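You operate a simulated robot arm through the tools that you are given. There is no shell and no other tool.

Carry out the task below with a simulated robot arm. There is one attempt and no reset: what you move stays moved.

JOB
Measure the loose propeller and hang it on the peg with its size.
Fine: leave the size gauge open and off.

The check looks at the end state, three seconds after you hand in, the way a careful person would. Anything else that was tipped, shoved, dropped, spilled or broken makes it a failure.

ROBOT AND FRAMES
A 7-joint arm with a two-finger gripper, fixed in place. Base frame: the origin is at the foot of the arm, x ahead of it, y to its left, z up; the work surface is at about z = 0. Readings come in m, rad, newtons and seconds.
With the tool pointing down near the work surface it reaches from about 0.22 to 0.56 m from the base axis. Its first joint turns from -2.897 to 2.897 rad. Payload 1.2 kg.
The tool frame sits at the grasp point between the pads (the TCP): z along the fingers, y along the line on which they close. The tips reach 0.022 m beyond it. Largest opening 0.092 m; the body of the gripper starts 0.065 m behind the TCP.
Orientation is that of the tool frame in the base frame, as a unit quaternion [x, y, z, w]. With the fingers straight down and closing along the base's y, the tool's x points along the base's -x, its y along +y and its z along -z.

CONTROLS
- The arm moves only by the tool drive_tool. Its argument "moves" is a list of rows, each an object (a shift or turn left out is 0, a gripper value left out holds the last) with "translation": the shift along the base's x, y, z in units of 20 mm (1.0 is 20 mm), a list of three; "rot": the turn, a rotation vector about the base's x, y, z in units of 4 degrees (1.0 is 4 degrees), a list of three; "fingers": the closure, from 0 (fully open) to 1 (shut). In form: [{"translation": [tx, ty, tz], "rot": [wx, wy, wz], "fingers": fingers}, ...]. A call has 1 to 20 rows; each row shifts and turns the commanded pose from where the row before left it. A call with a number of a shift or a turn outside -1 to 1 is refused whole. Rows are played at 5 a second. More than 0.05 m and 0.15 rad between two rows, or a gripper value outside its range, and nothing of the call is played. Where a pose cannot be reached the arm comes as near as it can. A force on the tool above 40 N (or 10 N above the force at the start of the call, whichever is more), or a blocked arm, ends the call early, and 0.2 s more pass. The fingers move at their own pace and stop on an object; they squeeze with about 26 N. The grip force told is the motor's: it shows also when the fingers shut on nothing. Time passes only in rows, and 0.2 s behind the last, so rows that do not move let the fingers close. The reply holds the time, the measured pose of the TCP, the force on the tool along the base axes, the opening and the grip force, in the units named above and with some noise, with the torque about the TCP (base axes, N m) and any sound that the robot's microphone picked up.
- Cameras (640 x 400 px; columns grow to the right, rows downward): "scene" is fixed at [0.3986, -0.5006, 0.7643]; the picture's right is [0.44, 0.90, 0.00], its down [0.80, -0.39, -0.46] and it looks along [-0.42, 0.20, -0.89] (base axes); focal length 324 px, centre (320, 200). "wrist" rides on the gripper at [0.071, 0.019, -0.102] in the tool frame; the picture's right is [-0.26, 0.96, 0.00], its down [-0.75, -0.20, -0.62] and it looks along [-0.60, -0.16, 0.78] (tool axes); focal length 280 px, centre (320, 200). There is no depth. A picture from a camera that has moved, and an enlarged one, comes with that camera's place and axes in the base frame and with its lens.
- get_image(camera): a new picture of that camera. No time passes.
- enlarge(camera, box): a new picture of the part [left, top, right, bottom] of that camera's present view, enlarged. No time passes.
- hand_in(): hands the job in; it is judged then, once.

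Nothing tells you positions but the pictures and the camera data. Unless the task says otherwise, let go and move clear before handing in.

The tools are called after "Request:" by a JSON object that holds its "name" and its "arguments". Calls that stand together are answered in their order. drive_tool: Moves the arm, as the interface text tells. Its arguments: {"type":"object","properties":{"moves":{"type":"array","items":{"type":"object","properties":{"translation":{"type":"array","items":{"type":"number"}},"rot":{"type":"array","items":{"type":"number"}},"fingers":{"type":"number"}}}}},"required":["moves"]} The other tools are called the same way: get_image (camera) takes a picture; enlarge (camera, box) takes an enlarged picture of a part of a camera's view; hand_in () hands the job in.

At the start:

```text
time_s: 0.0
ee_pos: [0.2789, -0.2009, 0.3897]
tool_rot: [0.0, 1.0, 0.0, 0.0]
wrist_force: [0.1, 0.7, -0.4]
ft_torque: [0.02, 0.02, 0.03]
opening: 0.0917
finger_force: 0.0
```

scene: 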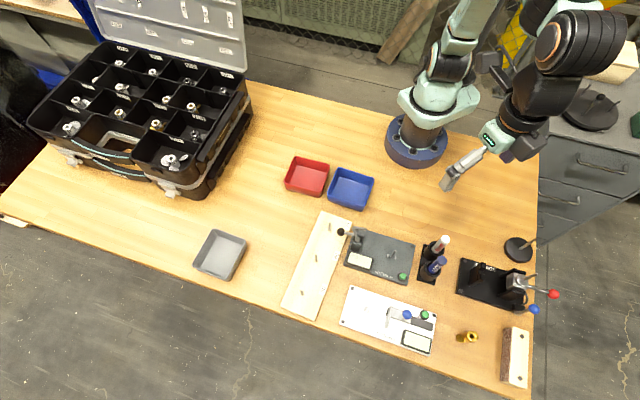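
wrist: 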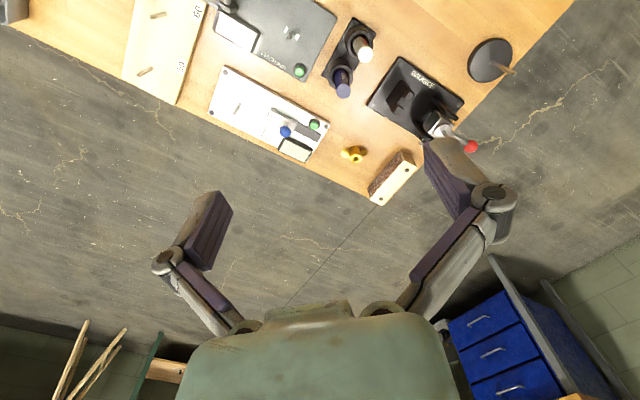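

I see a table with a peg board, a couple of gauges/devices, a balance stand and a small gold propeller. I'll take enlarged views before moving.

Request:
{"name": "enlarge", "arguments": {"camera": "scene", "box": [270, 200, 450, 360]}}

Request:
{"name": "enlarge", "arguments": {"camera": "scene", "box": [400, 220, 580, 390]}}

Request:
{"name": "enlarge", "arguments": {"camera": "wrist", "box": [100, 0, 360, 180]}}

Request:
{"name": "enlarge", "arguments": {"camera": "wrist", "box": [320, 20, 520, 220]}}

```text
2.50 times, centred on (360, 280) of scene
camera zoom: at [0.3986, -0.5006, 0.7643], right [0.44, 0.9, 0.0], down [0.8, -0.39, -0.46], along [-0.42, 0.2, -0.89], focal length 810 px, centre (220, 0)
```

zoom: 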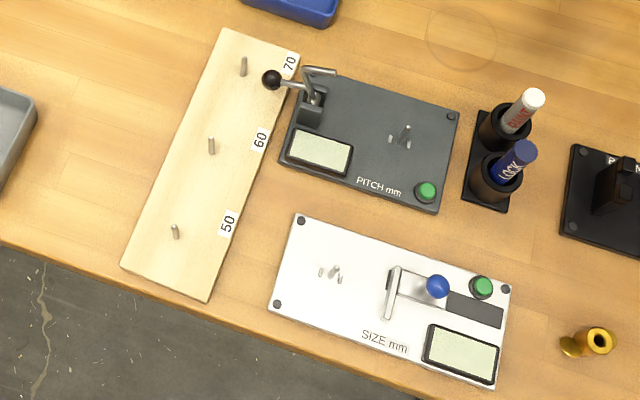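

```text
2.35 times, centred on (490, 305) of scene
camera zoom: at [0.3986, -0.5006, 0.7643], right [0.44, 0.9, 0.0], down [0.8, -0.39, -0.46], along [-0.42, 0.2, -0.89], focal length 762 px, centre (-80, -47)
```

zoom: 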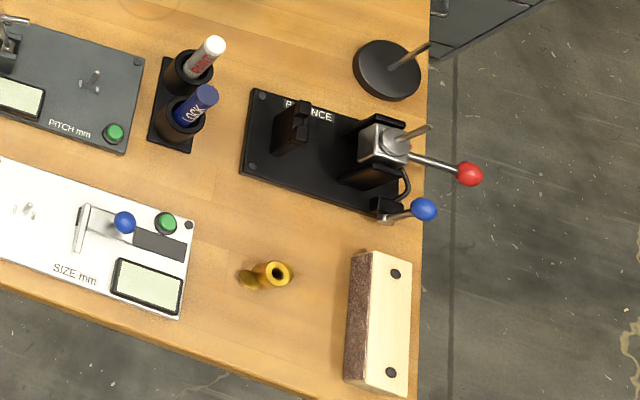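

```text
2.22 times, centred on (230, 90) of wrist
camera zoom: at [0.2083, -0.1819, 0.4918], right [0.26, 0.96, 0.0], down [0.75, -0.2, 0.62], along [0.6, -0.16, -0.78], focal length 623 px, centre (520, 444)
```

zoom: 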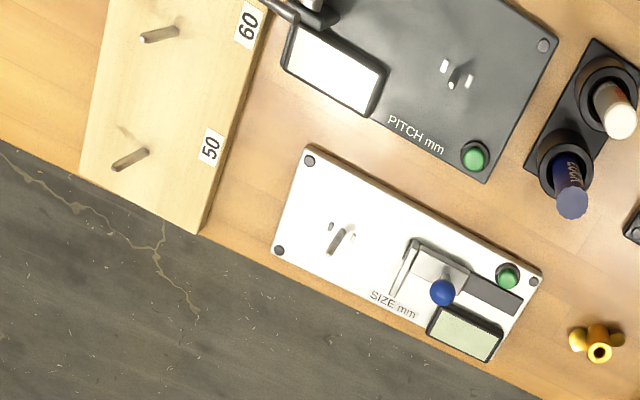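

```text
2.00 times, centred on (420, 120) of wrist
camera zoom: at [0.2083, -0.1819, 0.4918], right [0.26, 0.96, 0.0], down [0.75, -0.2, 0.62], along [0.6, -0.16, -0.78], focal length 561 px, centre (120, 360)
```

zoom: 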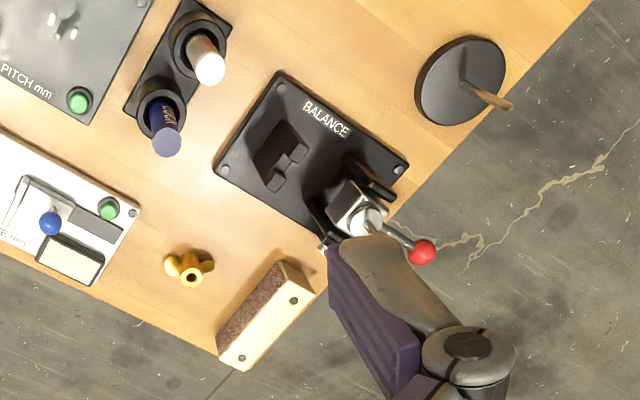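

The gauge and pegs are roughly located; the loose propeller stands at about (0.48, -0.19). I'll lower the wrist camera to see it more clearly.

Request:
{"name": "drive_tool", "arguments": {"moves": [{"translation": [0, 0, -1]}, {"translation": [0, 0, -1]}, {"translation": [0, 0, -1]}, {"translation": [0, 0, -1]}, {"translation": [0, 0, -1]}, {"translation": [0, 0, -1]}]}}

Request:
{"name": "get_image", "arguments": {"camera": "wrist"}}

Request:
{"name": "enlarge", "arguments": {"camera": "scene", "box": [440, 310, 500, 350]}}

Request:
{"name": "enlarge", "arguments": {"camera": "scene", "box": [335, 280, 445, 355]}}

Request:
{"name": "enlarge", "arguments": {"camera": "scene", "box": [270, 200, 370, 330]}}

Request:
{"name": "enlarge", "arguments": {"camera": "scene", "box": [30, 30, 250, 200]}}

```text
time_s: 1.4
ee_pos: [0.2783, -0.202, 0.2704]
tool_rot: [0.001, 1.0, 0.0, 0.0]
wrist_force: [0.6, 0.6, -0.5]
ft_torque: [0.01, -0.03, -0.02]
opening: 0.0921
finger_force: 0.1
```

```text
taken
camera wrist: at [0.2071, -0.1822, 0.3731], right [0.26, 0.96, 0.0], down [0.75, -0.2, 0.62], along [0.6, -0.16, -0.78], focal length 280 px, centre (320, 200)
```

wrist: 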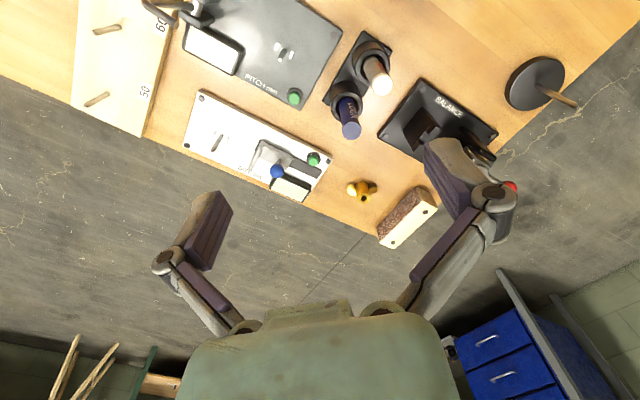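

```text
10.00 times, centred on (470, 330) of scene
camera zoom: at [0.3986, -0.5006, 0.7643], right [0.44, 0.9, 0.0], down [0.8, -0.39, -0.46], along [-0.42, 0.2, -0.89], focal length 3240 px, centre (-1180, -1100)
```

zoom: 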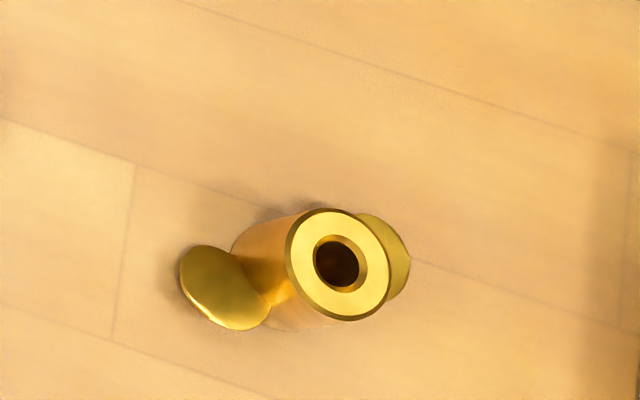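

```text
5.33 times, centred on (390, 318) of scene
camera zoom: at [0.3986, -0.5006, 0.7643], right [0.44, 0.9, 0.0], down [0.8, -0.39, -0.46], along [-0.42, 0.2, -0.89], focal length 1728 px, centre (-53, -427)
```

zoom: 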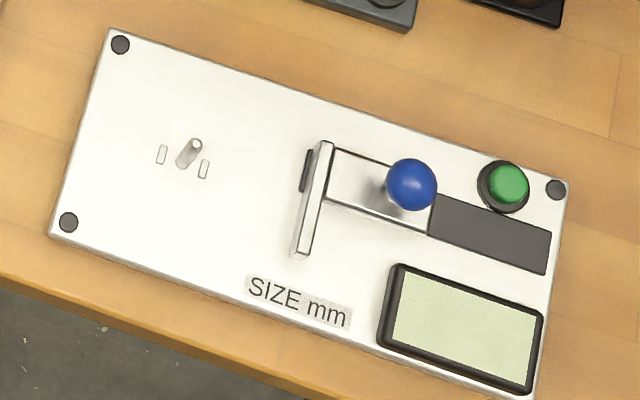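

```text
3.08 times, centred on (320, 265) of scene
camera zoom: at [0.3986, -0.5006, 0.7643], right [0.44, 0.9, 0.0], down [0.8, -0.39, -0.46], along [-0.42, 0.2, -0.89], focal length 997 px, centre (320, 0)
```

zoom: 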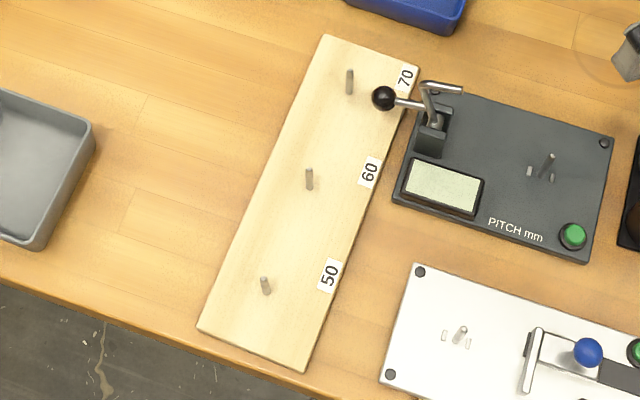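

```text
2.35 times, centred on (140, 115) of scene
camera zoom: at [0.3986, -0.5006, 0.7643], right [0.44, 0.9, 0.0], down [0.8, -0.39, -0.46], along [-0.42, 0.2, -0.89], focal length 762 px, centre (744, 400)
```

zoom: 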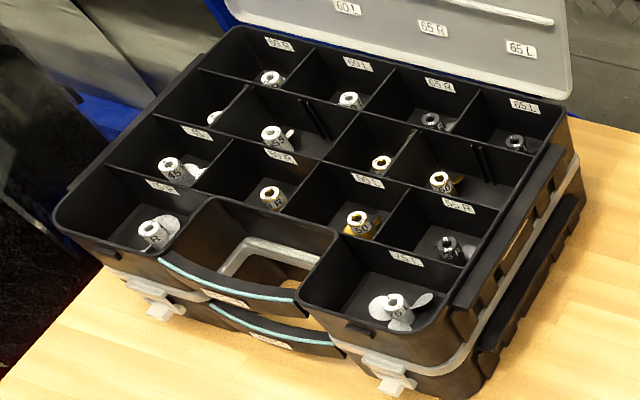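

The enlargements come out crisp, so I'll zoom in on everything from this pose.

Request:
{"name": "enlarge", "arguments": {"camera": "wrist", "box": [335, 165, 391, 210]}}

Request:
{"name": "enlarge", "arguments": {"camera": "wrist", "box": [180, 85, 335, 205]}}

Request:
{"name": "enlarge", "arguments": {"camera": "wrist", "box": [60, 0, 190, 140]}}

Request:
{"name": "enlarge", "arguments": {"camera": "wrist", "box": [195, 110, 245, 160]}}

Request:
{"name": "enlarge", "arguments": {"camera": "wrist", "box": [330, 60, 520, 200]}}

Request:
{"name": "enlarge", "arguments": {"camera": "scene", "box": [55, 110, 115, 150]}}

```text
8.89 times, centred on (363, 188) of wrist
camera zoom: at [0.2071, -0.1822, 0.3731], right [0.26, 0.96, 0.0], down [0.75, -0.2, 0.62], along [0.6, -0.16, -0.78], focal length 2492 px, centre (-62, 311)
```

zoom: 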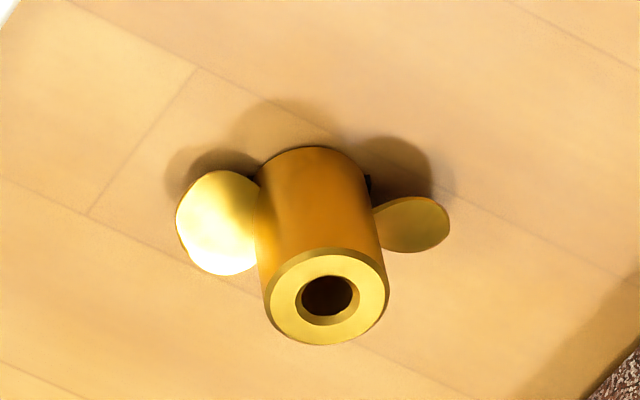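

```text
3.33 times, centred on (258, 145) of wrist
camera zoom: at [0.2071, -0.1822, 0.3731], right [0.26, 0.96, 0.0], down [0.75, -0.2, 0.62], along [0.6, -0.16, -0.78], focal length 935 px, centre (528, 383)
```

zoom: 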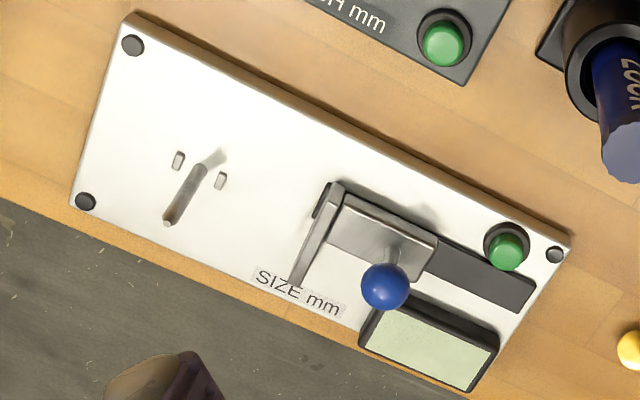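

```text
2.86 times, centred on (125, 70) of wrist
camera zoom: at [0.2071, -0.1822, 0.3731], right [0.26, 0.96, 0.0], down [0.75, -0.2, 0.62], along [0.6, -0.16, -0.78], focal length 801 px, centre (877, 571)
```

zoom: 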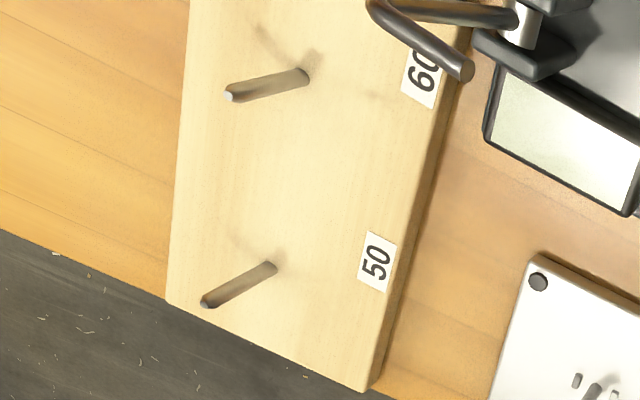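

```text
8.00 times, centred on (220, 135) of wrist
camera zoom: at [0.2071, -0.1822, 0.3731], right [0.26, 0.96, 0.0], down [0.75, -0.2, 0.62], along [0.6, -0.16, -0.78], focal length 2243 px, centre (1120, 720)
```

zoom: 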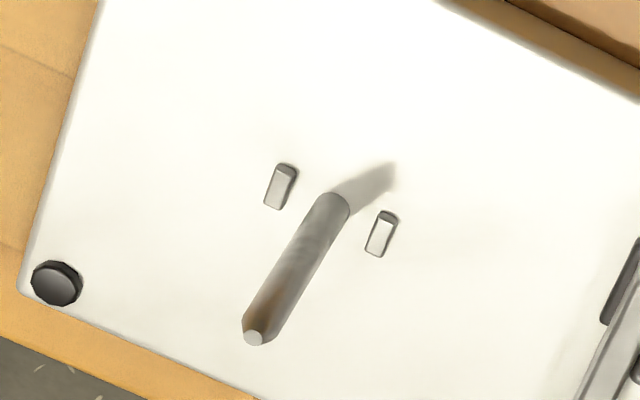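

```text
2.86 times, centred on (425, 130) of wrist
camera zoom: at [0.2071, -0.1822, 0.3731], right [0.26, 0.96, 0.0], down [0.75, -0.2, 0.62], along [0.6, -0.16, -0.78], focal length 801 px, centre (20, 400)
```

zoom: 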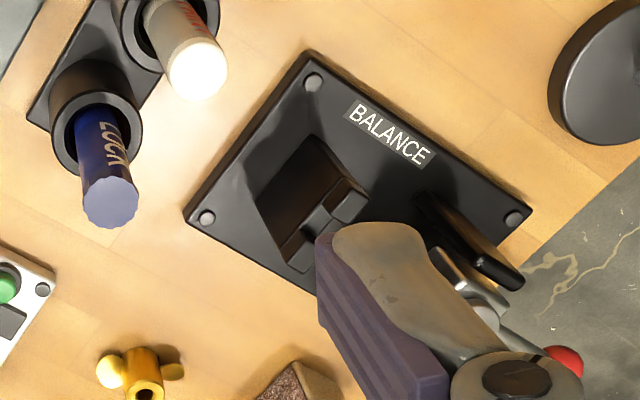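

```text
10.00 times, centred on (85, 130) of scene
camera zoom: at [0.3986, -0.5006, 0.7643], right [0.44, 0.9, 0.0], down [0.8, -0.39, -0.46], along [-0.42, 0.2, -0.89], focal length 3240 px, centre (2670, 900)
```

zoom: 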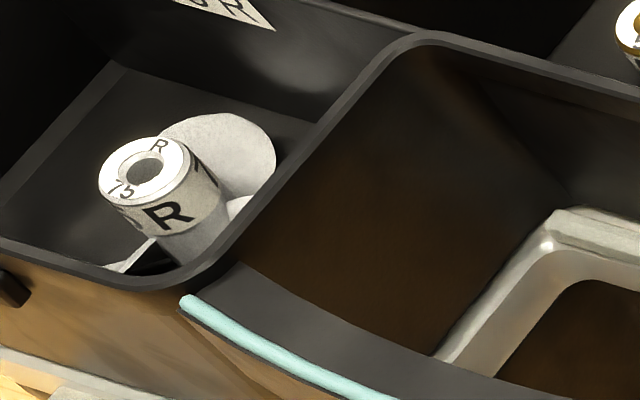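

The propeller stands upright on its hub with two blades, its bottom slot apparently along the blades. The gauge has a pin with two keys on its 45° axis, and the pegs are vertical. I'll move above the propeller, turning so the fingers close across the blades.

Request:
{"name": "drive_tool", "arguments": {"moves": [{"translation": [0.542, 0.037, -0.184], "rot": [0, 0, 0.974]}, {"translation": [0.542, 0.037, -0.184], "rot": [0, 0, 0.974]}, {"translation": [0.542, 0.037, -0.184], "rot": [0, 0, 0.974]}, {"translation": [0.542, 0.037, -0.184], "rot": [0, 0, 0.974]}, {"translation": [0.542, 0.037, -0.184], "rot": [0, 0, 0.974]}, {"translation": [0.542, 0.037, -0.184], "rot": [0, 0, 0.974]}, {"translation": [0.542, 0.037, -0.184], "rot": [0, 0, 0.974]}, {"translation": [0.542, 0.037, -0.184], "rot": [0, 0, 0.974]}, {"translation": [0.542, 0.037, -0.184], "rot": [0, 0, 0.974]}, {"translation": [0.542, 0.037, -0.184], "rot": [0, 0, 0.974]}, {"translation": [0.542, 0.037, -0.184], "rot": [0, 0, 0.974]}, {"translation": [0.542, 0.037, -0.184], "rot": [0, 0, 0.974]}, {"translation": [0.542, 0.037, -0.184], "rot": [0, 0, 0.974]}, {"translation": [0.542, 0.037, -0.184], "rot": [0, 0, 0.974]}, {"translation": [0.542, 0.037, -0.184], "rot": [0, 0, 0.974]}, {"translation": [0.542, 0.037, -0.184], "rot": [0, 0, 0.974]}, {"translation": [0.542, 0.037, -0.184], "rot": [0, 0, 0.974]}, {"translation": [0.542, 0.037, -0.184], "rot": [0, 0, 0.974]}, {"translation": [0.542, 0.037, -0.184], "rot": [0, 0, 0.974]}]}}

Request:
{"name": "get_image", "arguments": {"camera": "wrist"}}

Request:
{"name": "get_image", "arguments": {"camera": "scene"}}

```text
time_s: 5.4
ee_pos: [0.4849, -0.1894, 0.1986]
tool_rot: [-0.603, 0.798, 0.0, 0.0]
wrist_force: [0.3, 0.0, 0.2]
ft_torque: [0.01, 0.0, -0.04]
opening: 0.0922
finger_force: 0.0
```

```text
taken
camera wrist: at [0.4468, -0.2509, 0.3014], right [-0.86, 0.52, 0.0], down [0.4, 0.67, 0.63], along [0.32, 0.54, -0.78], focal length 280 px, centre (320, 200)
```

wrist: 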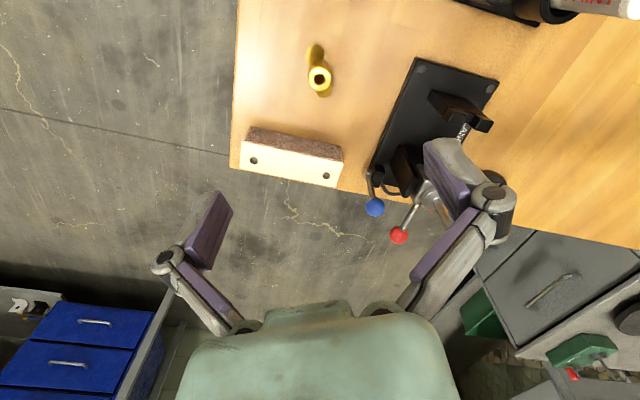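

```text
taken
```

scene: 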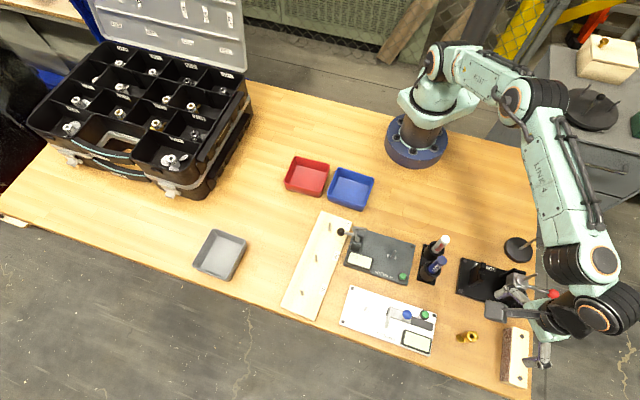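

Request:
{"name": "enlarge", "arguments": {"camera": "wrist", "box": [285, 35, 355, 105]}}

Request:
{"name": "enlarge", "arguments": {"camera": "scene", "box": [440, 310, 500, 350]}}

```text
5.71 times, centred on (320, 70) of wrist
camera zoom: at [0.4468, -0.2509, 0.3014], right [-0.86, 0.52, 0.0], down [0.4, 0.67, 0.63], along [0.32, 0.54, -0.78], focal length 1602 px, centre (320, 943)
```

zoom: 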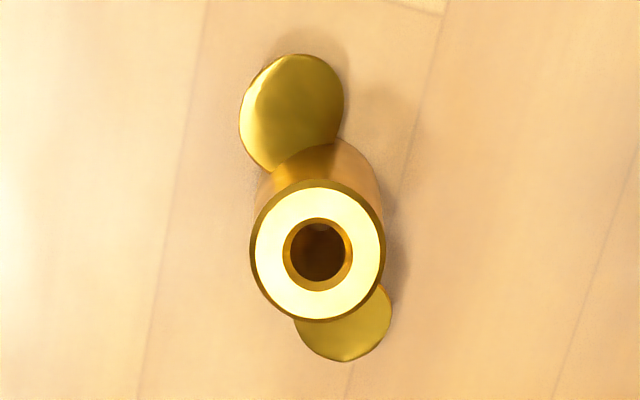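

```text
10.00 times, centred on (470, 330) of scene
camera zoom: at [0.3986, -0.5006, 0.7643], right [0.44, 0.9, 0.0], down [0.8, -0.39, -0.46], along [-0.42, 0.2, -0.89], focal length 3240 px, centre (-1180, -1100)
```

zoom: 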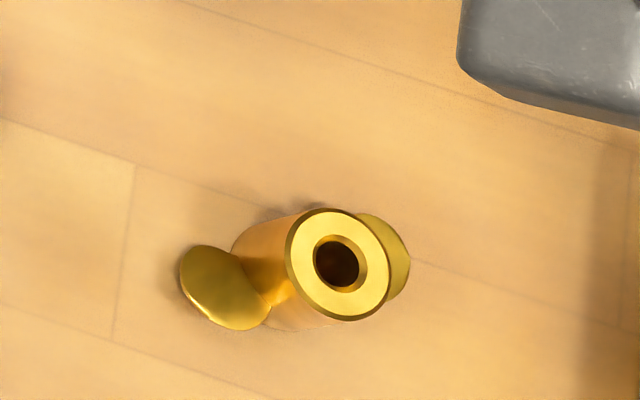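

Looking straight down, the hub axis is at about (0.485, -0.188), the hub is about 22 mm wide and 31 mm tall, and the blades lie at about 73.5°, square to the fingers. I'll descend around the hub and check before closing.

Request:
{"name": "drive_tool", "arguments": {"moves": [{"translation": [0, 0.06, -1]}, {"translation": [0, 0, -1]}, {"translation": [0, 0, -1]}, {"translation": [0, 0, -1]}, {"translation": [0, 0, -1]}, {"translation": [0, 0, -1]}, {"translation": [0, 0, -1]}, {"translation": [0, 0, -0.8]}, {"translation": [0, 0, -0.5]}, {}]}}

Request:
{"name": "get_image", "arguments": {"camera": "wrist"}}

Request:
{"name": "enlarge", "arguments": {"camera": "scene", "box": [430, 300, 550, 380]}}

```text
time_s: 7.6
ee_pos: [0.4835, -0.1867, 0.032]
tool_rot: [-0.603, 0.798, 0.0, 0.0]
wrist_force: [-0.7, 0.4, -0.3]
ft_torque: [0.02, 0.02, -0.01]
opening: 0.0922
finger_force: 0.1
```

```text
taken
camera wrist: at [0.4457, -0.2494, 0.1348], right [-0.86, 0.52, 0.0], down [0.4, 0.67, 0.62], along [0.32, 0.53, -0.78], focal length 280 px, centre (320, 200)
```

wrist: 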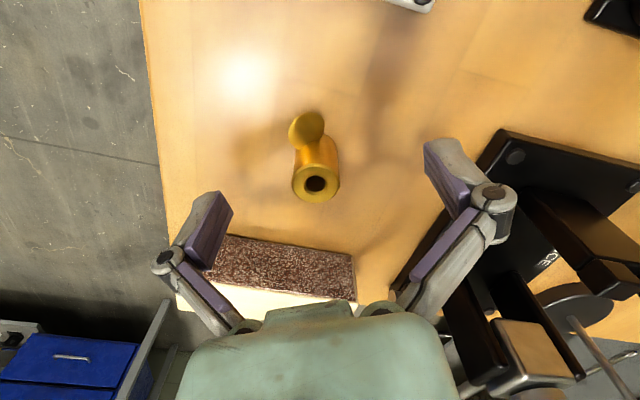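

```text
5.00 times, centred on (490, 340) of scene
camera zoom: at [0.3986, -0.5006, 0.7643], right [0.44, 0.9, 0.0], down [0.8, -0.39, -0.46], along [-0.42, 0.2, -0.89], focal length 1620 px, centre (-530, -500)
```

zoom: 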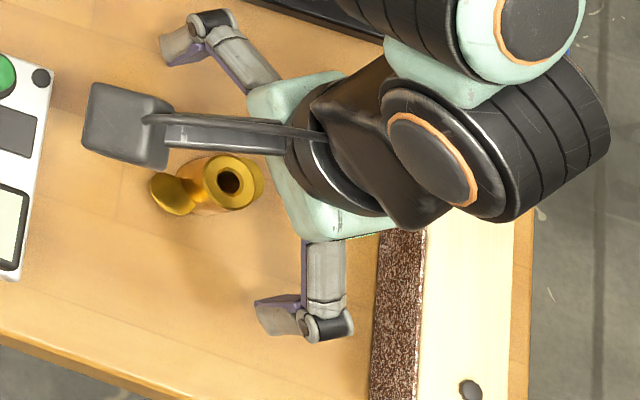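

The hub sits between the pads, about 1–2 mm off along the closing line. I'll nudge over and close.

Request:
{"name": "drive_tool", "arguments": {"moves": [{"translation": [0.07, -0.04, -0.05]}, {"fingers": 0.5}, {"fingers": 0.7}, {"fingers": 1.0}, {"fingers": 1.0}, {"fingers": 1.0}, {"fingers": 1.0}]}}

Request:
{"name": "get_image", "arguments": {"camera": "wrist"}}

```text
time_s: 9.2
ee_pos: [0.4864, -0.1877, 0.0318]
tool_rot: [-0.603, 0.798, 0.0, 0.0]
wrist_force: [-3.9, 2.0, 11.3]
ft_torque: [0.07, 0.09, -0.01]
opening: 0.0227
finger_force: 26.1
```

```text
taken
camera wrist: at [0.4479, -0.2502, 0.1346], right [-0.86, 0.52, 0.0], down [0.4, 0.67, 0.62], along [0.32, 0.53, -0.78], focal length 280 px, centre (320, 200)
```

wrist: 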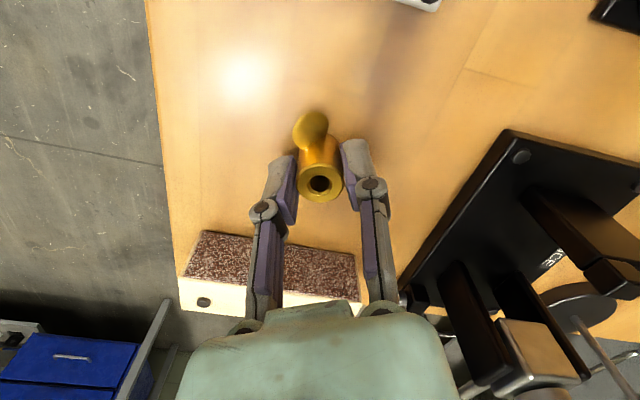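

The gripper has closed on the hub at 22.7 mm, but there's an upward force of about 11 N. I'll check for contact with the blades before lifting.

Request:
{"name": "enlarge", "arguments": {"camera": "wrist", "box": [250, 95, 390, 225]}}

Request:
{"name": "enlarge", "arguments": {"camera": "scene", "box": [430, 300, 550, 380]}}

Request:
{"name": "drive_tool", "arguments": {"moves": [{}, {}]}}

```text
3.08 times, centred on (320, 160) of wrist
camera zoom: at [0.4479, -0.2502, 0.1346], right [-0.86, 0.52, 0.0], down [0.4, 0.67, 0.62], along [0.32, 0.53, -0.78], focal length 863 px, centre (320, 323)
```

zoom: 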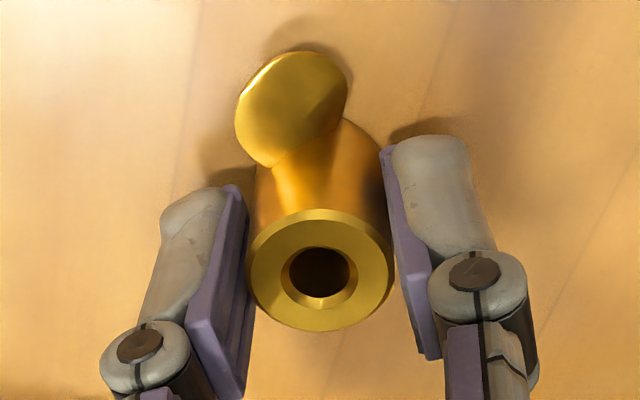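

```text
5.00 times, centred on (490, 340) of scene
camera zoom: at [0.3986, -0.5006, 0.7643], right [0.44, 0.9, 0.0], down [0.8, -0.39, -0.46], along [-0.42, 0.2, -0.89], focal length 1620 px, centre (-530, -500)
```

zoom: 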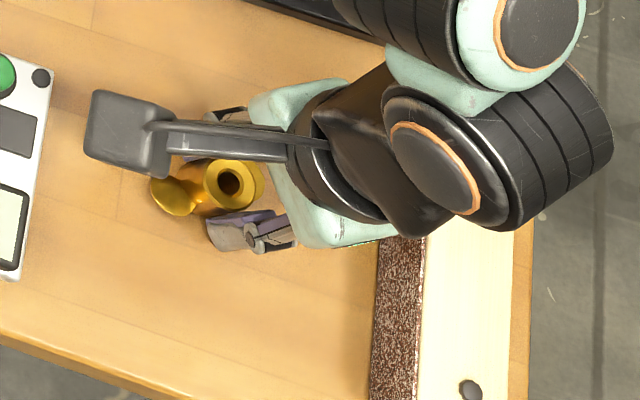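

```text
time_s: 9.8
ee_pos: [0.4859, -0.1882, 0.0318]
tool_rot: [-0.602, 0.798, 0.0, 0.0]
wrist_force: [-3.1, 1.7, 12.2]
ft_torque: [0.03, 0.1, 0.0]
opening: 0.023
finger_force: 25.9
```

The grip looks clean on the hub and clear of the blades. I'll lift gently and check.

Request:
{"name": "drive_tool", "arguments": {"moves": [{"translation": [0, 0, 0.2]}, {"translation": [0, 0, 0.3]}, {}]}}

Request:
{"name": "enlarge", "arguments": {"camera": "wrist", "box": [250, 95, 390, 225]}}

```text
time_s: 10.6
ee_pos: [0.4865, -0.1869, 0.0421]
tool_rot: [-0.603, 0.798, 0.0, 0.0]
wrist_force: [0.1, -0.1, -0.1]
ft_torque: [0.0, 0.01, 0.01]
opening: 0.024
finger_force: 0.0
```

```text
3.08 times, centred on (320, 160) of wrist
camera zoom: at [0.4474, -0.2501, 0.1449], right [-0.86, 0.52, 0.0], down [0.4, 0.67, 0.63], along [0.32, 0.54, -0.78], focal length 863 px, centre (320, 323)
```

zoom: 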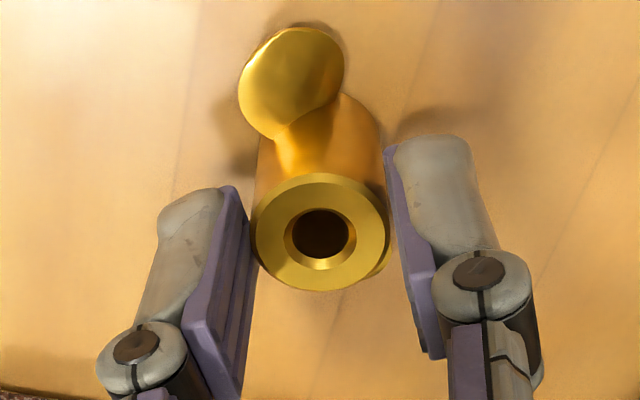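

The reply shows zero grip force and a slightly wider opening, and the propeller stayed on the table. I'll check the gripper state without moving the arm.

Request:
{"name": "drive_tool", "arguments": {"moves": [{}]}}

Request:
{"name": "enlarge", "arguments": {"camera": "wrist", "box": [250, 95, 390, 225]}}

Request:
{"name": "enlarge", "arguments": {"camera": "scene", "box": [430, 300, 550, 380]}}

```text
time_s: 11.0
ee_pos: [0.4864, -0.1879, 0.0433]
tool_rot: [-0.603, 0.798, 0.0, 0.0]
wrist_force: [0.3, 0.0, 0.8]
ft_torque: [0.0, -0.03, 0.01]
opening: 0.0228
finger_force: 26.5
```

```text
3.08 times, centred on (320, 160) of wrist
camera zoom: at [0.4475, -0.2501, 0.145], right [-0.86, 0.52, 0.0], down [0.4, 0.67, 0.63], along [0.32, 0.54, -0.78], focal length 863 px, centre (320, 323)
```

zoom: 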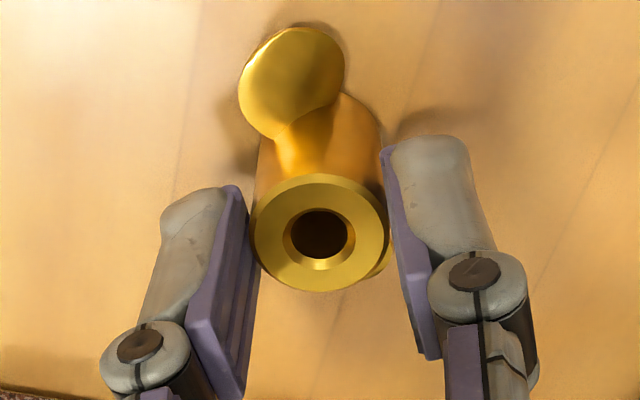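

```text
5.00 times, centred on (490, 340) of scene
camera zoom: at [0.3986, -0.5006, 0.7643], right [0.44, 0.9, 0.0], down [0.8, -0.39, -0.46], along [-0.42, 0.2, -0.89], focal length 1620 px, centre (-530, -500)
```

zoom: 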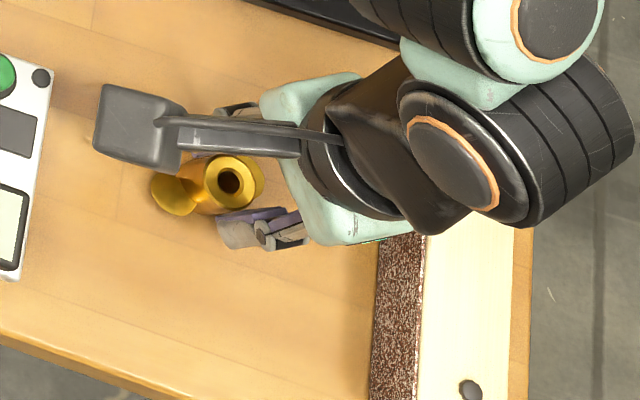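

The fingers have now re-gripped at 26 N, a little higher on the hub. I'll lift again, commanding the grip explicitly in every row.

Request:
{"name": "drive_tool", "arguments": {"moves": [{"fingers": 1.0}, {"translation": [0, 0, 0.1], "fingers": 1.0}, {"translation": [0, 0, 0.1], "fingers": 1.0}]}}

Request:
{"name": "enlarge", "arguments": {"camera": "wrist", "box": [250, 95, 390, 225]}}

```text
time_s: 11.8
ee_pos: [0.485, -0.1875, 0.0457]
tool_rot: [-0.602, 0.798, 0.0, 0.0]
wrist_force: [0.9, 0.0, -1.1]
ft_torque: [-0.04, -0.02, -0.02]
opening: 0.0228
finger_force: 26.1
```

```text
3.08 times, centred on (320, 160) of wrist
camera zoom: at [0.4476, -0.2503, 0.1487], right [-0.86, 0.52, 0.0], down [0.4, 0.67, 0.62], along [0.32, 0.54, -0.78], focal length 863 px, centre (320, 323)
```

zoom: 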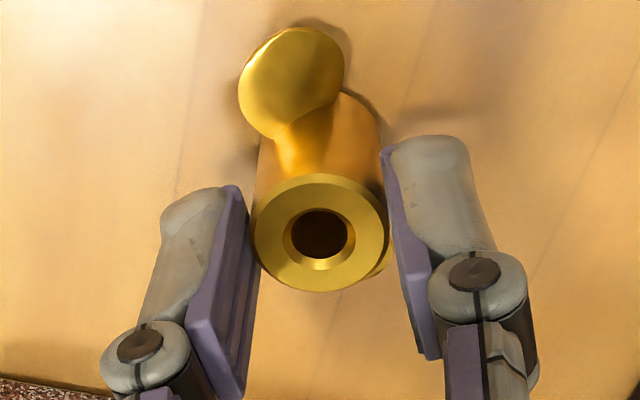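

It's now held a few mm off the table, but only on the top 10 mm of the hub. I'll set it back down, open a little and take a deeper grip, letting the arm settle before closing.

Request:
{"name": "drive_tool", "arguments": {"moves": [{"translation": [0, 0, -0.19], "fingers": 1.0}, {"fingers": 1.0}, {"fingers": 0.6}, {"fingers": 0.6}, {"translation": [0, 0, -0.2], "fingers": 0.6}, {"translation": [0, 0, -0.2], "fingers": 0.6}, {"fingers": 0.6}, {"fingers": 0.6}, {"fingers": 0.6}]}}

Request:
{"name": "enlarge", "arguments": {"camera": "wrist", "box": [250, 95, 390, 225]}}

```text
time_s: 13.8
ee_pos: [0.4854, -0.1881, 0.0345]
tool_rot: [-0.603, 0.798, 0.0, 0.001]
wrist_force: [0.7, -0.5, 0.2]
ft_torque: [0.0, -0.02, 0.01]
opening: 0.0367
finger_force: 0.1
```

```text
3.08 times, centred on (320, 160) of wrist
camera zoom: at [0.4471, -0.2502, 0.1364], right [-0.86, 0.52, 0.0], down [0.4, 0.67, 0.62], along [0.32, 0.54, -0.78], focal length 863 px, centre (320, 323)
```

zoom: 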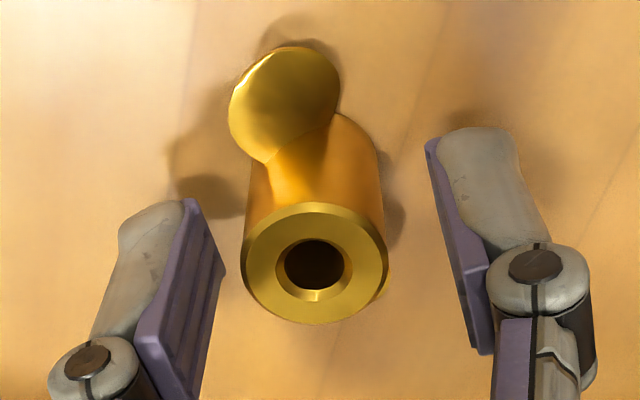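

The propeller stands free with the fingers lower around it. Closing now.

Request:
{"name": "drive_tool", "arguments": {"moves": [{"fingers": 1.0}, {"fingers": 1.0}, {"fingers": 1.0}, {"fingers": 1.0}, {"fingers": 1.0}]}}

Request:
{"name": "enlarge", "arguments": {"camera": "wrist", "box": [250, 95, 390, 225]}}

```text
time_s: 15.0
ee_pos: [0.485, -0.1884, 0.0342]
tool_rot: [-0.602, 0.798, 0.0, 0.001]
wrist_force: [-0.3, 1.2, 5.9]
ft_torque: [0.02, 0.03, 0.04]
opening: 0.0227
finger_force: 25.9
```

```text
3.08 times, centred on (320, 160) of wrist
camera zoom: at [0.4472, -0.2502, 0.1366], right [-0.86, 0.52, 0.0], down [0.4, 0.67, 0.63], along [0.32, 0.54, -0.78], focal length 863 px, centre (320, 323)
```

zoom: 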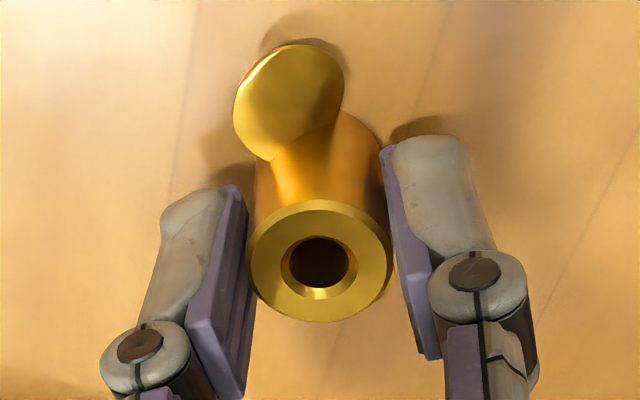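

Request:
{"name": "drive_tool", "arguments": {"moves": [{"translation": [0, 0, 0.1], "fingers": 1.0}, {"translation": [0, 0, 0.1], "fingers": 1.0}, {"translation": [0, 0, 0.2], "fingers": 1.0}, {"translation": [0, 0, 0.3], "fingers": 1.0}]}}

Request:
{"name": "enlarge", "arguments": {"camera": "wrist", "box": [250, 95, 390, 225]}}

```text
time_s: 16.0
ee_pos: [0.4854, -0.1885, 0.0482]
tool_rot: [-0.602, 0.798, 0.0, 0.0]
wrist_force: [0.3, 0.1, -1.0]
ft_torque: [-0.01, 0.01, 0.03]
opening: 0.0227
finger_force: 25.4
```

```text
3.08 times, centred on (320, 160) of wrist
camera zoom: at [0.4478, -0.2506, 0.1505], right [-0.86, 0.52, 0.0], down [0.4, 0.67, 0.62], along [0.32, 0.53, -0.78], focal length 863 px, centre (320, 323)
```

zoom: 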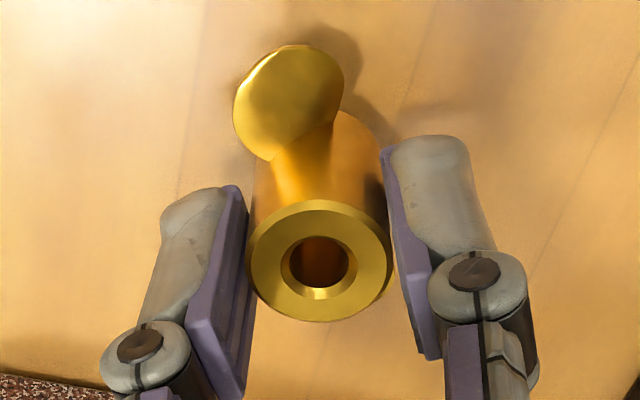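

The propeller is firmly held and lifted. I'll raise it and carry it above the gauge pin at about (0.339, -0.361), turning -28° to line the blades up with the gauge axis.

Request:
{"name": "drive_tool", "arguments": {"moves": [{"translation": [0, 0, 0.9], "fingers": 1.0}, {"translation": [0, 0, 0.9], "fingers": 1.0}, {"translation": [0, 0, 0.9], "fingers": 1.0}, {"translation": [0, 0, 0.9], "fingers": 1.0}, {"translation": [0, 0, 0.9], "fingers": 1.0}, {"translation": [0, 0, 0.9], "fingers": 1.0}, {"translation": [-0.73, -0.8625, 0], "rot": [0, 0, -0.7], "fingers": 1.0}, {"translation": [-0.73, -0.8625, 0], "rot": [0, 0, -0.7], "fingers": 1.0}, {"translation": [-0.73, -0.8625, 0], "rot": [0, 0, -0.7], "fingers": 1.0}, {"translation": [-0.73, -0.8625, 0], "rot": [0, 0, -0.7], "fingers": 1.0}, {"translation": [-0.73, -0.8625, 0], "rot": [0, 0, -0.7], "fingers": 1.0}, {"translation": [-0.73, -0.8625, 0], "rot": [0, 0, -0.7], "fingers": 1.0}, {"translation": [-0.73, -0.8625, 0], "rot": [0, 0, -0.7], "fingers": 1.0}, {"translation": [-0.73, -0.8625, 0], "rot": [0, 0, -0.7], "fingers": 1.0}, {"translation": [-0.73, -0.8625, 0], "rot": [0, 0, -0.7], "fingers": 1.0}, {"translation": [-0.73, -0.8625, 0], "rot": [0, 0, -0.7], "fingers": 1.0}, {"fingers": 1.0}]}}

Request:
{"name": "get_image", "arguments": {"camera": "wrist"}}

Request:
{"name": "get_image", "arguments": {"camera": "scene"}}

```text
time_s: 19.6
ee_pos: [0.341, -0.3598, 0.1557]
tool_rot: [-0.391, 0.92, 0.0, 0.0]
wrist_force: [0.7, -0.1, -1.2]
ft_torque: [-0.01, 0.02, 0.0]
opening: 0.0225
finger_force: 26.1
```

```text
taken
camera wrist: at [0.2775, -0.3971, 0.2582], right [-0.51, 0.86, 0.0], down [0.67, 0.4, 0.62], along [0.54, 0.32, -0.78], focal length 280 px, centre (320, 200)
```

wrist: 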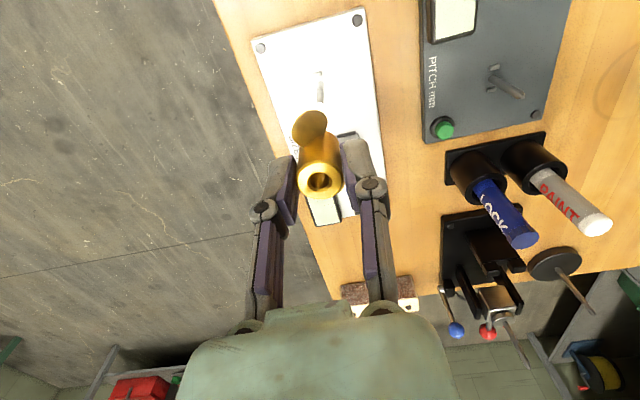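

```text
taken
```

scene: 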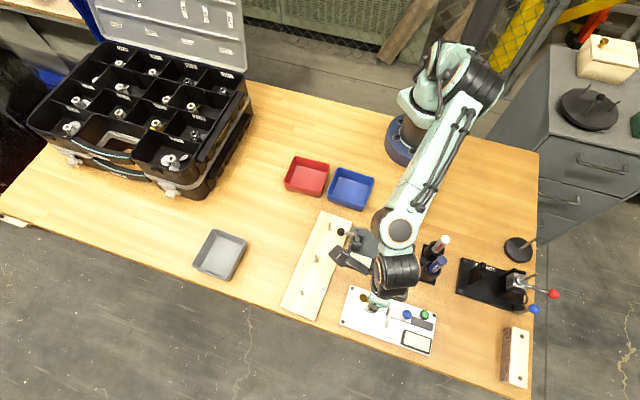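

Request:
{"name": "enlarge", "arguments": {"camera": "wrist", "box": [255, 40, 385, 120]}}

Request:
{"name": "enlarge", "arguments": {"camera": "wrist", "box": [240, 0, 400, 240]}}

Request:
{"name": "enlarge", "arguments": {"camera": "scene", "box": [335, 270, 445, 355]}}

```text
4.92 times, centred on (320, 80) of wrist
camera zoom: at [0.2775, -0.3971, 0.2582], right [-0.51, 0.86, 0.0], down [0.67, 0.4, 0.62], along [0.54, 0.32, -0.78], focal length 1380 px, centre (320, 791)
```

zoom: 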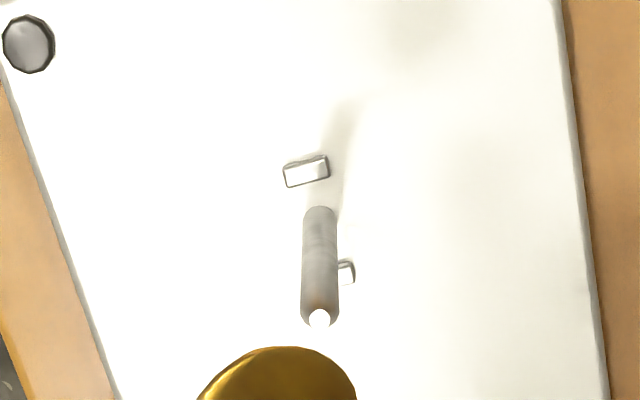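

```text
1.67 times, centred on (320, 120) of wrist
camera zoom: at [0.2775, -0.3971, 0.2582], right [-0.51, 0.86, 0.0], down [0.67, 0.4, 0.62], along [0.54, 0.32, -0.78], focal length 467 px, centre (320, 333)
```

zoom: 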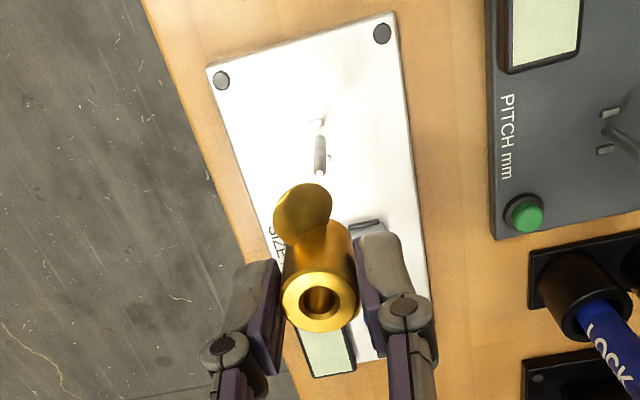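

```text
4.71 times, centred on (390, 312) of scene
camera zoom: at [0.3986, -0.5006, 0.7643], right [0.44, 0.9, 0.0], down [0.8, -0.39, -0.46], along [-0.42, 0.2, -0.89], focal length 1524 px, centre (-9, -329)
```

zoom: 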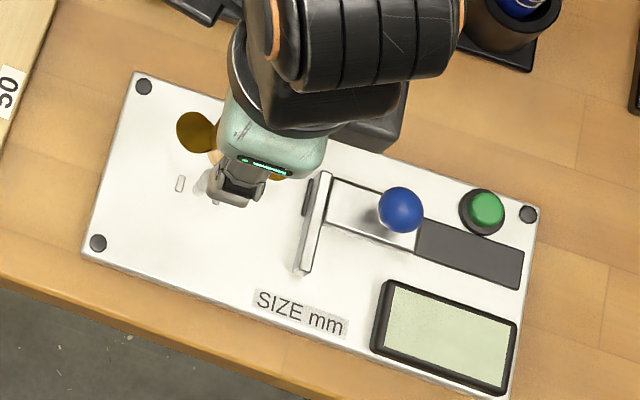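

The pin at about (0.3395, -0.3605), tip at z ≈ 0.058, lies directly under the hub axis, and the keys line up with the blades. I'll descend to just above the pin tip and check.

Request:
{"name": "drive_tool", "arguments": {"moves": [{"translation": [-0.02, -0.03, -0.7], "fingers": 1.0}, {"translation": [0, 0, -0.7], "fingers": 1.0}, {"translation": [0, 0, -0.7], "fingers": 1.0}, {"translation": [0, 0, -0.6], "fingers": 1.0}, {"fingers": 1.0}]}}

Request:
{"name": "enlarge", "arguments": {"camera": "wrist", "box": [240, 60, 400, 220]}}

Request:
{"name": "enlarge", "arguments": {"camera": "scene", "box": [345, 280, 405, 330]}}

```text
time_s: 20.8
ee_pos: [0.3392, -0.3607, 0.1017]
tool_rot: [-0.392, 0.92, 0.001, 0.0]
wrist_force: [-0.7, 0.4, -1.0]
ft_torque: [0.0, 0.02, 0.01]
opening: 0.023
finger_force: 26.0
```

```text
2.50 times, centred on (320, 140) of wrist
camera zoom: at [0.276, -0.3979, 0.2044], right [-0.51, 0.86, 0.0], down [0.67, 0.4, 0.62], along [0.54, 0.32, -0.78], focal length 701 px, centre (320, 350)
```

zoom: 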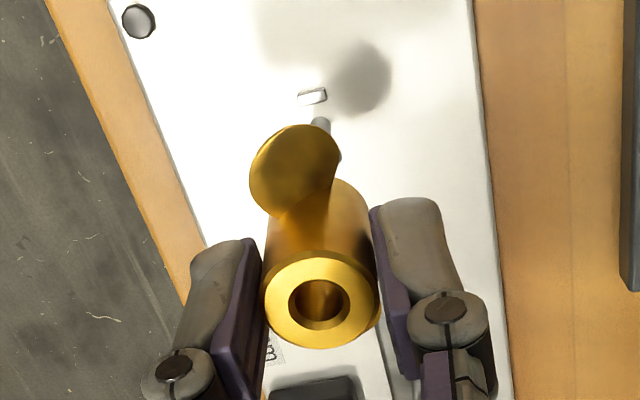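

```text
8.00 times, centred on (375, 305) of scene
camera zoom: at [0.3986, -0.5006, 0.7643], right [0.44, 0.9, 0.0], down [0.8, -0.39, -0.46], along [-0.42, 0.2, -0.89], focal length 2592 px, centre (-120, -640)
```

zoom: 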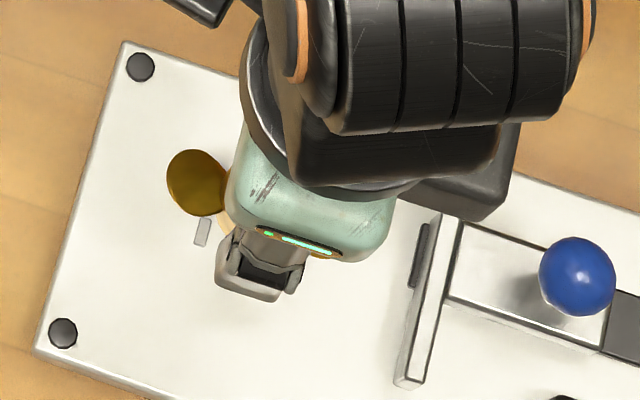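

Request:
{"name": "drive_tool", "arguments": {"moves": [{"translation": [0, 0, -0.25], "fingers": 1.0}, {"translation": [0, 0, -0.25], "fingers": 1.0}, {"translation": [0, 0, -0.25], "fingers": 1.0}, {"translation": [0, 0, -0.25], "fingers": 1.0}, {"fingers": 1.0}]}}

Request:
{"name": "enlarge", "arguments": {"camera": "wrist", "box": [240, 60, 400, 220]}}

```text
time_s: 22.0
ee_pos: [0.3385, -0.3613, 0.0807]
tool_rot: [-0.391, 0.92, 0.0, 0.0]
wrist_force: [-0.5, 0.1, -0.5]
ft_torque: [-0.03, 0.0, -0.03]
opening: 0.0227
finger_force: 26.1
```

```text
2.50 times, centred on (320, 140) of wrist
camera zoom: at [0.276, -0.3982, 0.1844], right [-0.51, 0.86, 0.0], down [0.67, 0.4, 0.62], along [0.54, 0.32, -0.78], focal length 701 px, centre (320, 350)
```

zoom: 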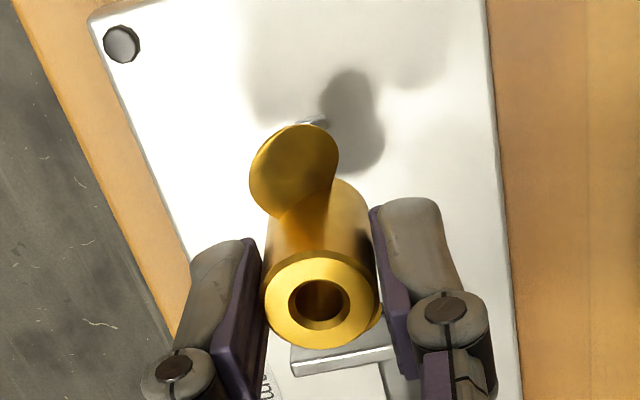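

The pin has entered the bore without any contact force. I'll keep lowering.

Request:
{"name": "drive_tool", "arguments": {"moves": [{"translation": [0, 0, -0.25], "fingers": 1.0}, {"translation": [0, 0, -0.25], "fingers": 1.0}, {"translation": [0, 0, -0.25], "fingers": 1.0}, {"translation": [0, 0, -0.25], "fingers": 1.0}, {"translation": [0, 0, -0.25], "fingers": 1.0}, {"translation": [0, 0, -0.15], "fingers": 1.0}, {"fingers": 1.0}]}}

Request:
{"name": "enlarge", "arguments": {"camera": "wrist", "box": [240, 60, 400, 220]}}

```text
time_s: 23.6
ee_pos: [0.3382, -0.3611, 0.0551]
tool_rot: [-0.392, 0.92, 0.001, 0.0]
wrist_force: [0.5, -0.3, -1.1]
ft_torque: [0.01, 0.01, -0.04]
opening: 0.0227
finger_force: 26.2
```

```text
2.50 times, centred on (320, 140) of wrist
camera zoom: at [0.2764, -0.3979, 0.1564], right [-0.51, 0.86, 0.0], down [0.67, 0.4, 0.62], along [0.54, 0.32, -0.78], focal length 701 px, centre (320, 350)
```

zoom: 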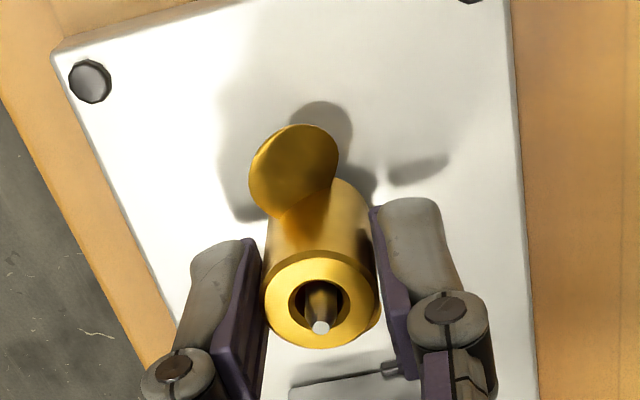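

Request:
{"name": "drive_tool", "arguments": {"moves": [{"translation": [0, 0, -0.1], "fingers": 1.0}, {"translation": [0, 0, -0.1], "fingers": 1.0}, {"translation": [0, 0, -0.1], "fingers": 1.0}, {"fingers": 1.0}]}}

Request:
{"name": "enlarge", "arguments": {"camera": "wrist", "box": [240, 60, 400, 220]}}

Request:
{"name": "enlarge", "arguments": {"camera": "scene", "box": [345, 280, 405, 330]}}

```text
time_s: 24.6
ee_pos: [0.3399, -0.3605, 0.0476]
tool_rot: [-0.391, 0.92, 0.0, 0.0]
wrist_force: [0.1, 2.2, 1.3]
ft_torque: [0.03, 0.07, -0.04]
opening: 0.0228
finger_force: 25.8
```

```text
2.50 times, centred on (320, 140) of wrist
camera zoom: at [0.2769, -0.3976, 0.1508], right [-0.51, 0.86, 0.0], down [0.67, 0.4, 0.63], along [0.54, 0.32, -0.78], focal length 701 px, centre (320, 350)
```

zoom: 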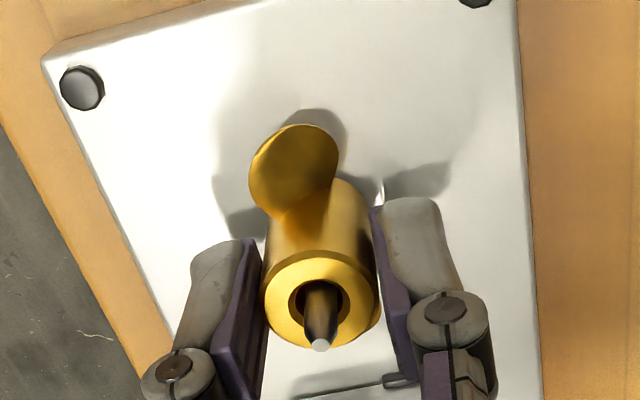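

```text
8.00 times, centred on (375, 305) of scene
camera zoom: at [0.3986, -0.5006, 0.7643], right [0.44, 0.9, 0.0], down [0.8, -0.39, -0.46], along [-0.42, 0.2, -0.89], focal length 2592 px, centre (-120, -640)
```

zoom: 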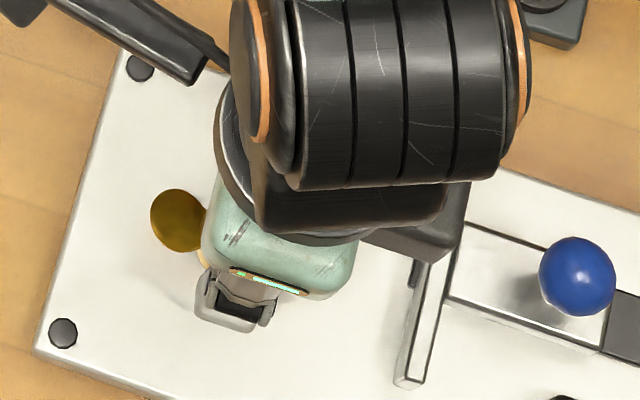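

Request:
{"name": "drive_tool", "arguments": {"moves": [{"translation": [0, 0, -0.05], "fingers": 1.0}, {"fingers": 1.0}]}}

Request:
{"name": "drive_tool", "arguments": {"moves": [{"translation": [0, 0, -0.05], "fingers": 1.0}, {"fingers": 1.0}]}}

Request:
{"name": "enlarge", "arguments": {"camera": "wrist", "box": [280, 100, 360, 200]}}

```text
time_s: 25.2
ee_pos: [0.3408, -0.3604, 0.047]
tool_rot: [-0.391, 0.921, -0.001, 0.0]
wrist_force: [-2.4, 7.3, 11.5]
ft_torque: [0.21, 0.13, -0.11]
opening: 0.0227
finger_force: 26.4
```

```text
time_s: 25.8
ee_pos: [0.3402, -0.3602, 0.047]
tool_rot: [-0.392, 0.92, -0.001, 0.0]
wrist_force: [1.2, 4.4, 14.4]
ft_torque: [0.1, 0.04, -0.12]
opening: 0.0227
finger_force: 26.7
```

```text
4.00 times, centred on (320, 150) of wrist
camera zoom: at [0.2767, -0.3977, 0.1492], right [-0.51, 0.86, 0.0], down [0.67, 0.4, 0.63], along [0.54, 0.32, -0.78], focal length 1122 px, centre (320, 400)
```

zoom: 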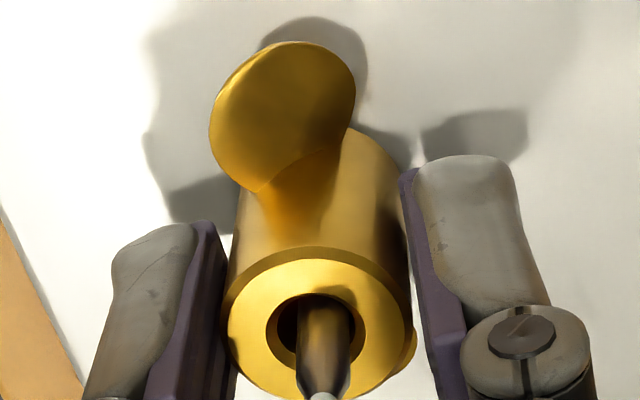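

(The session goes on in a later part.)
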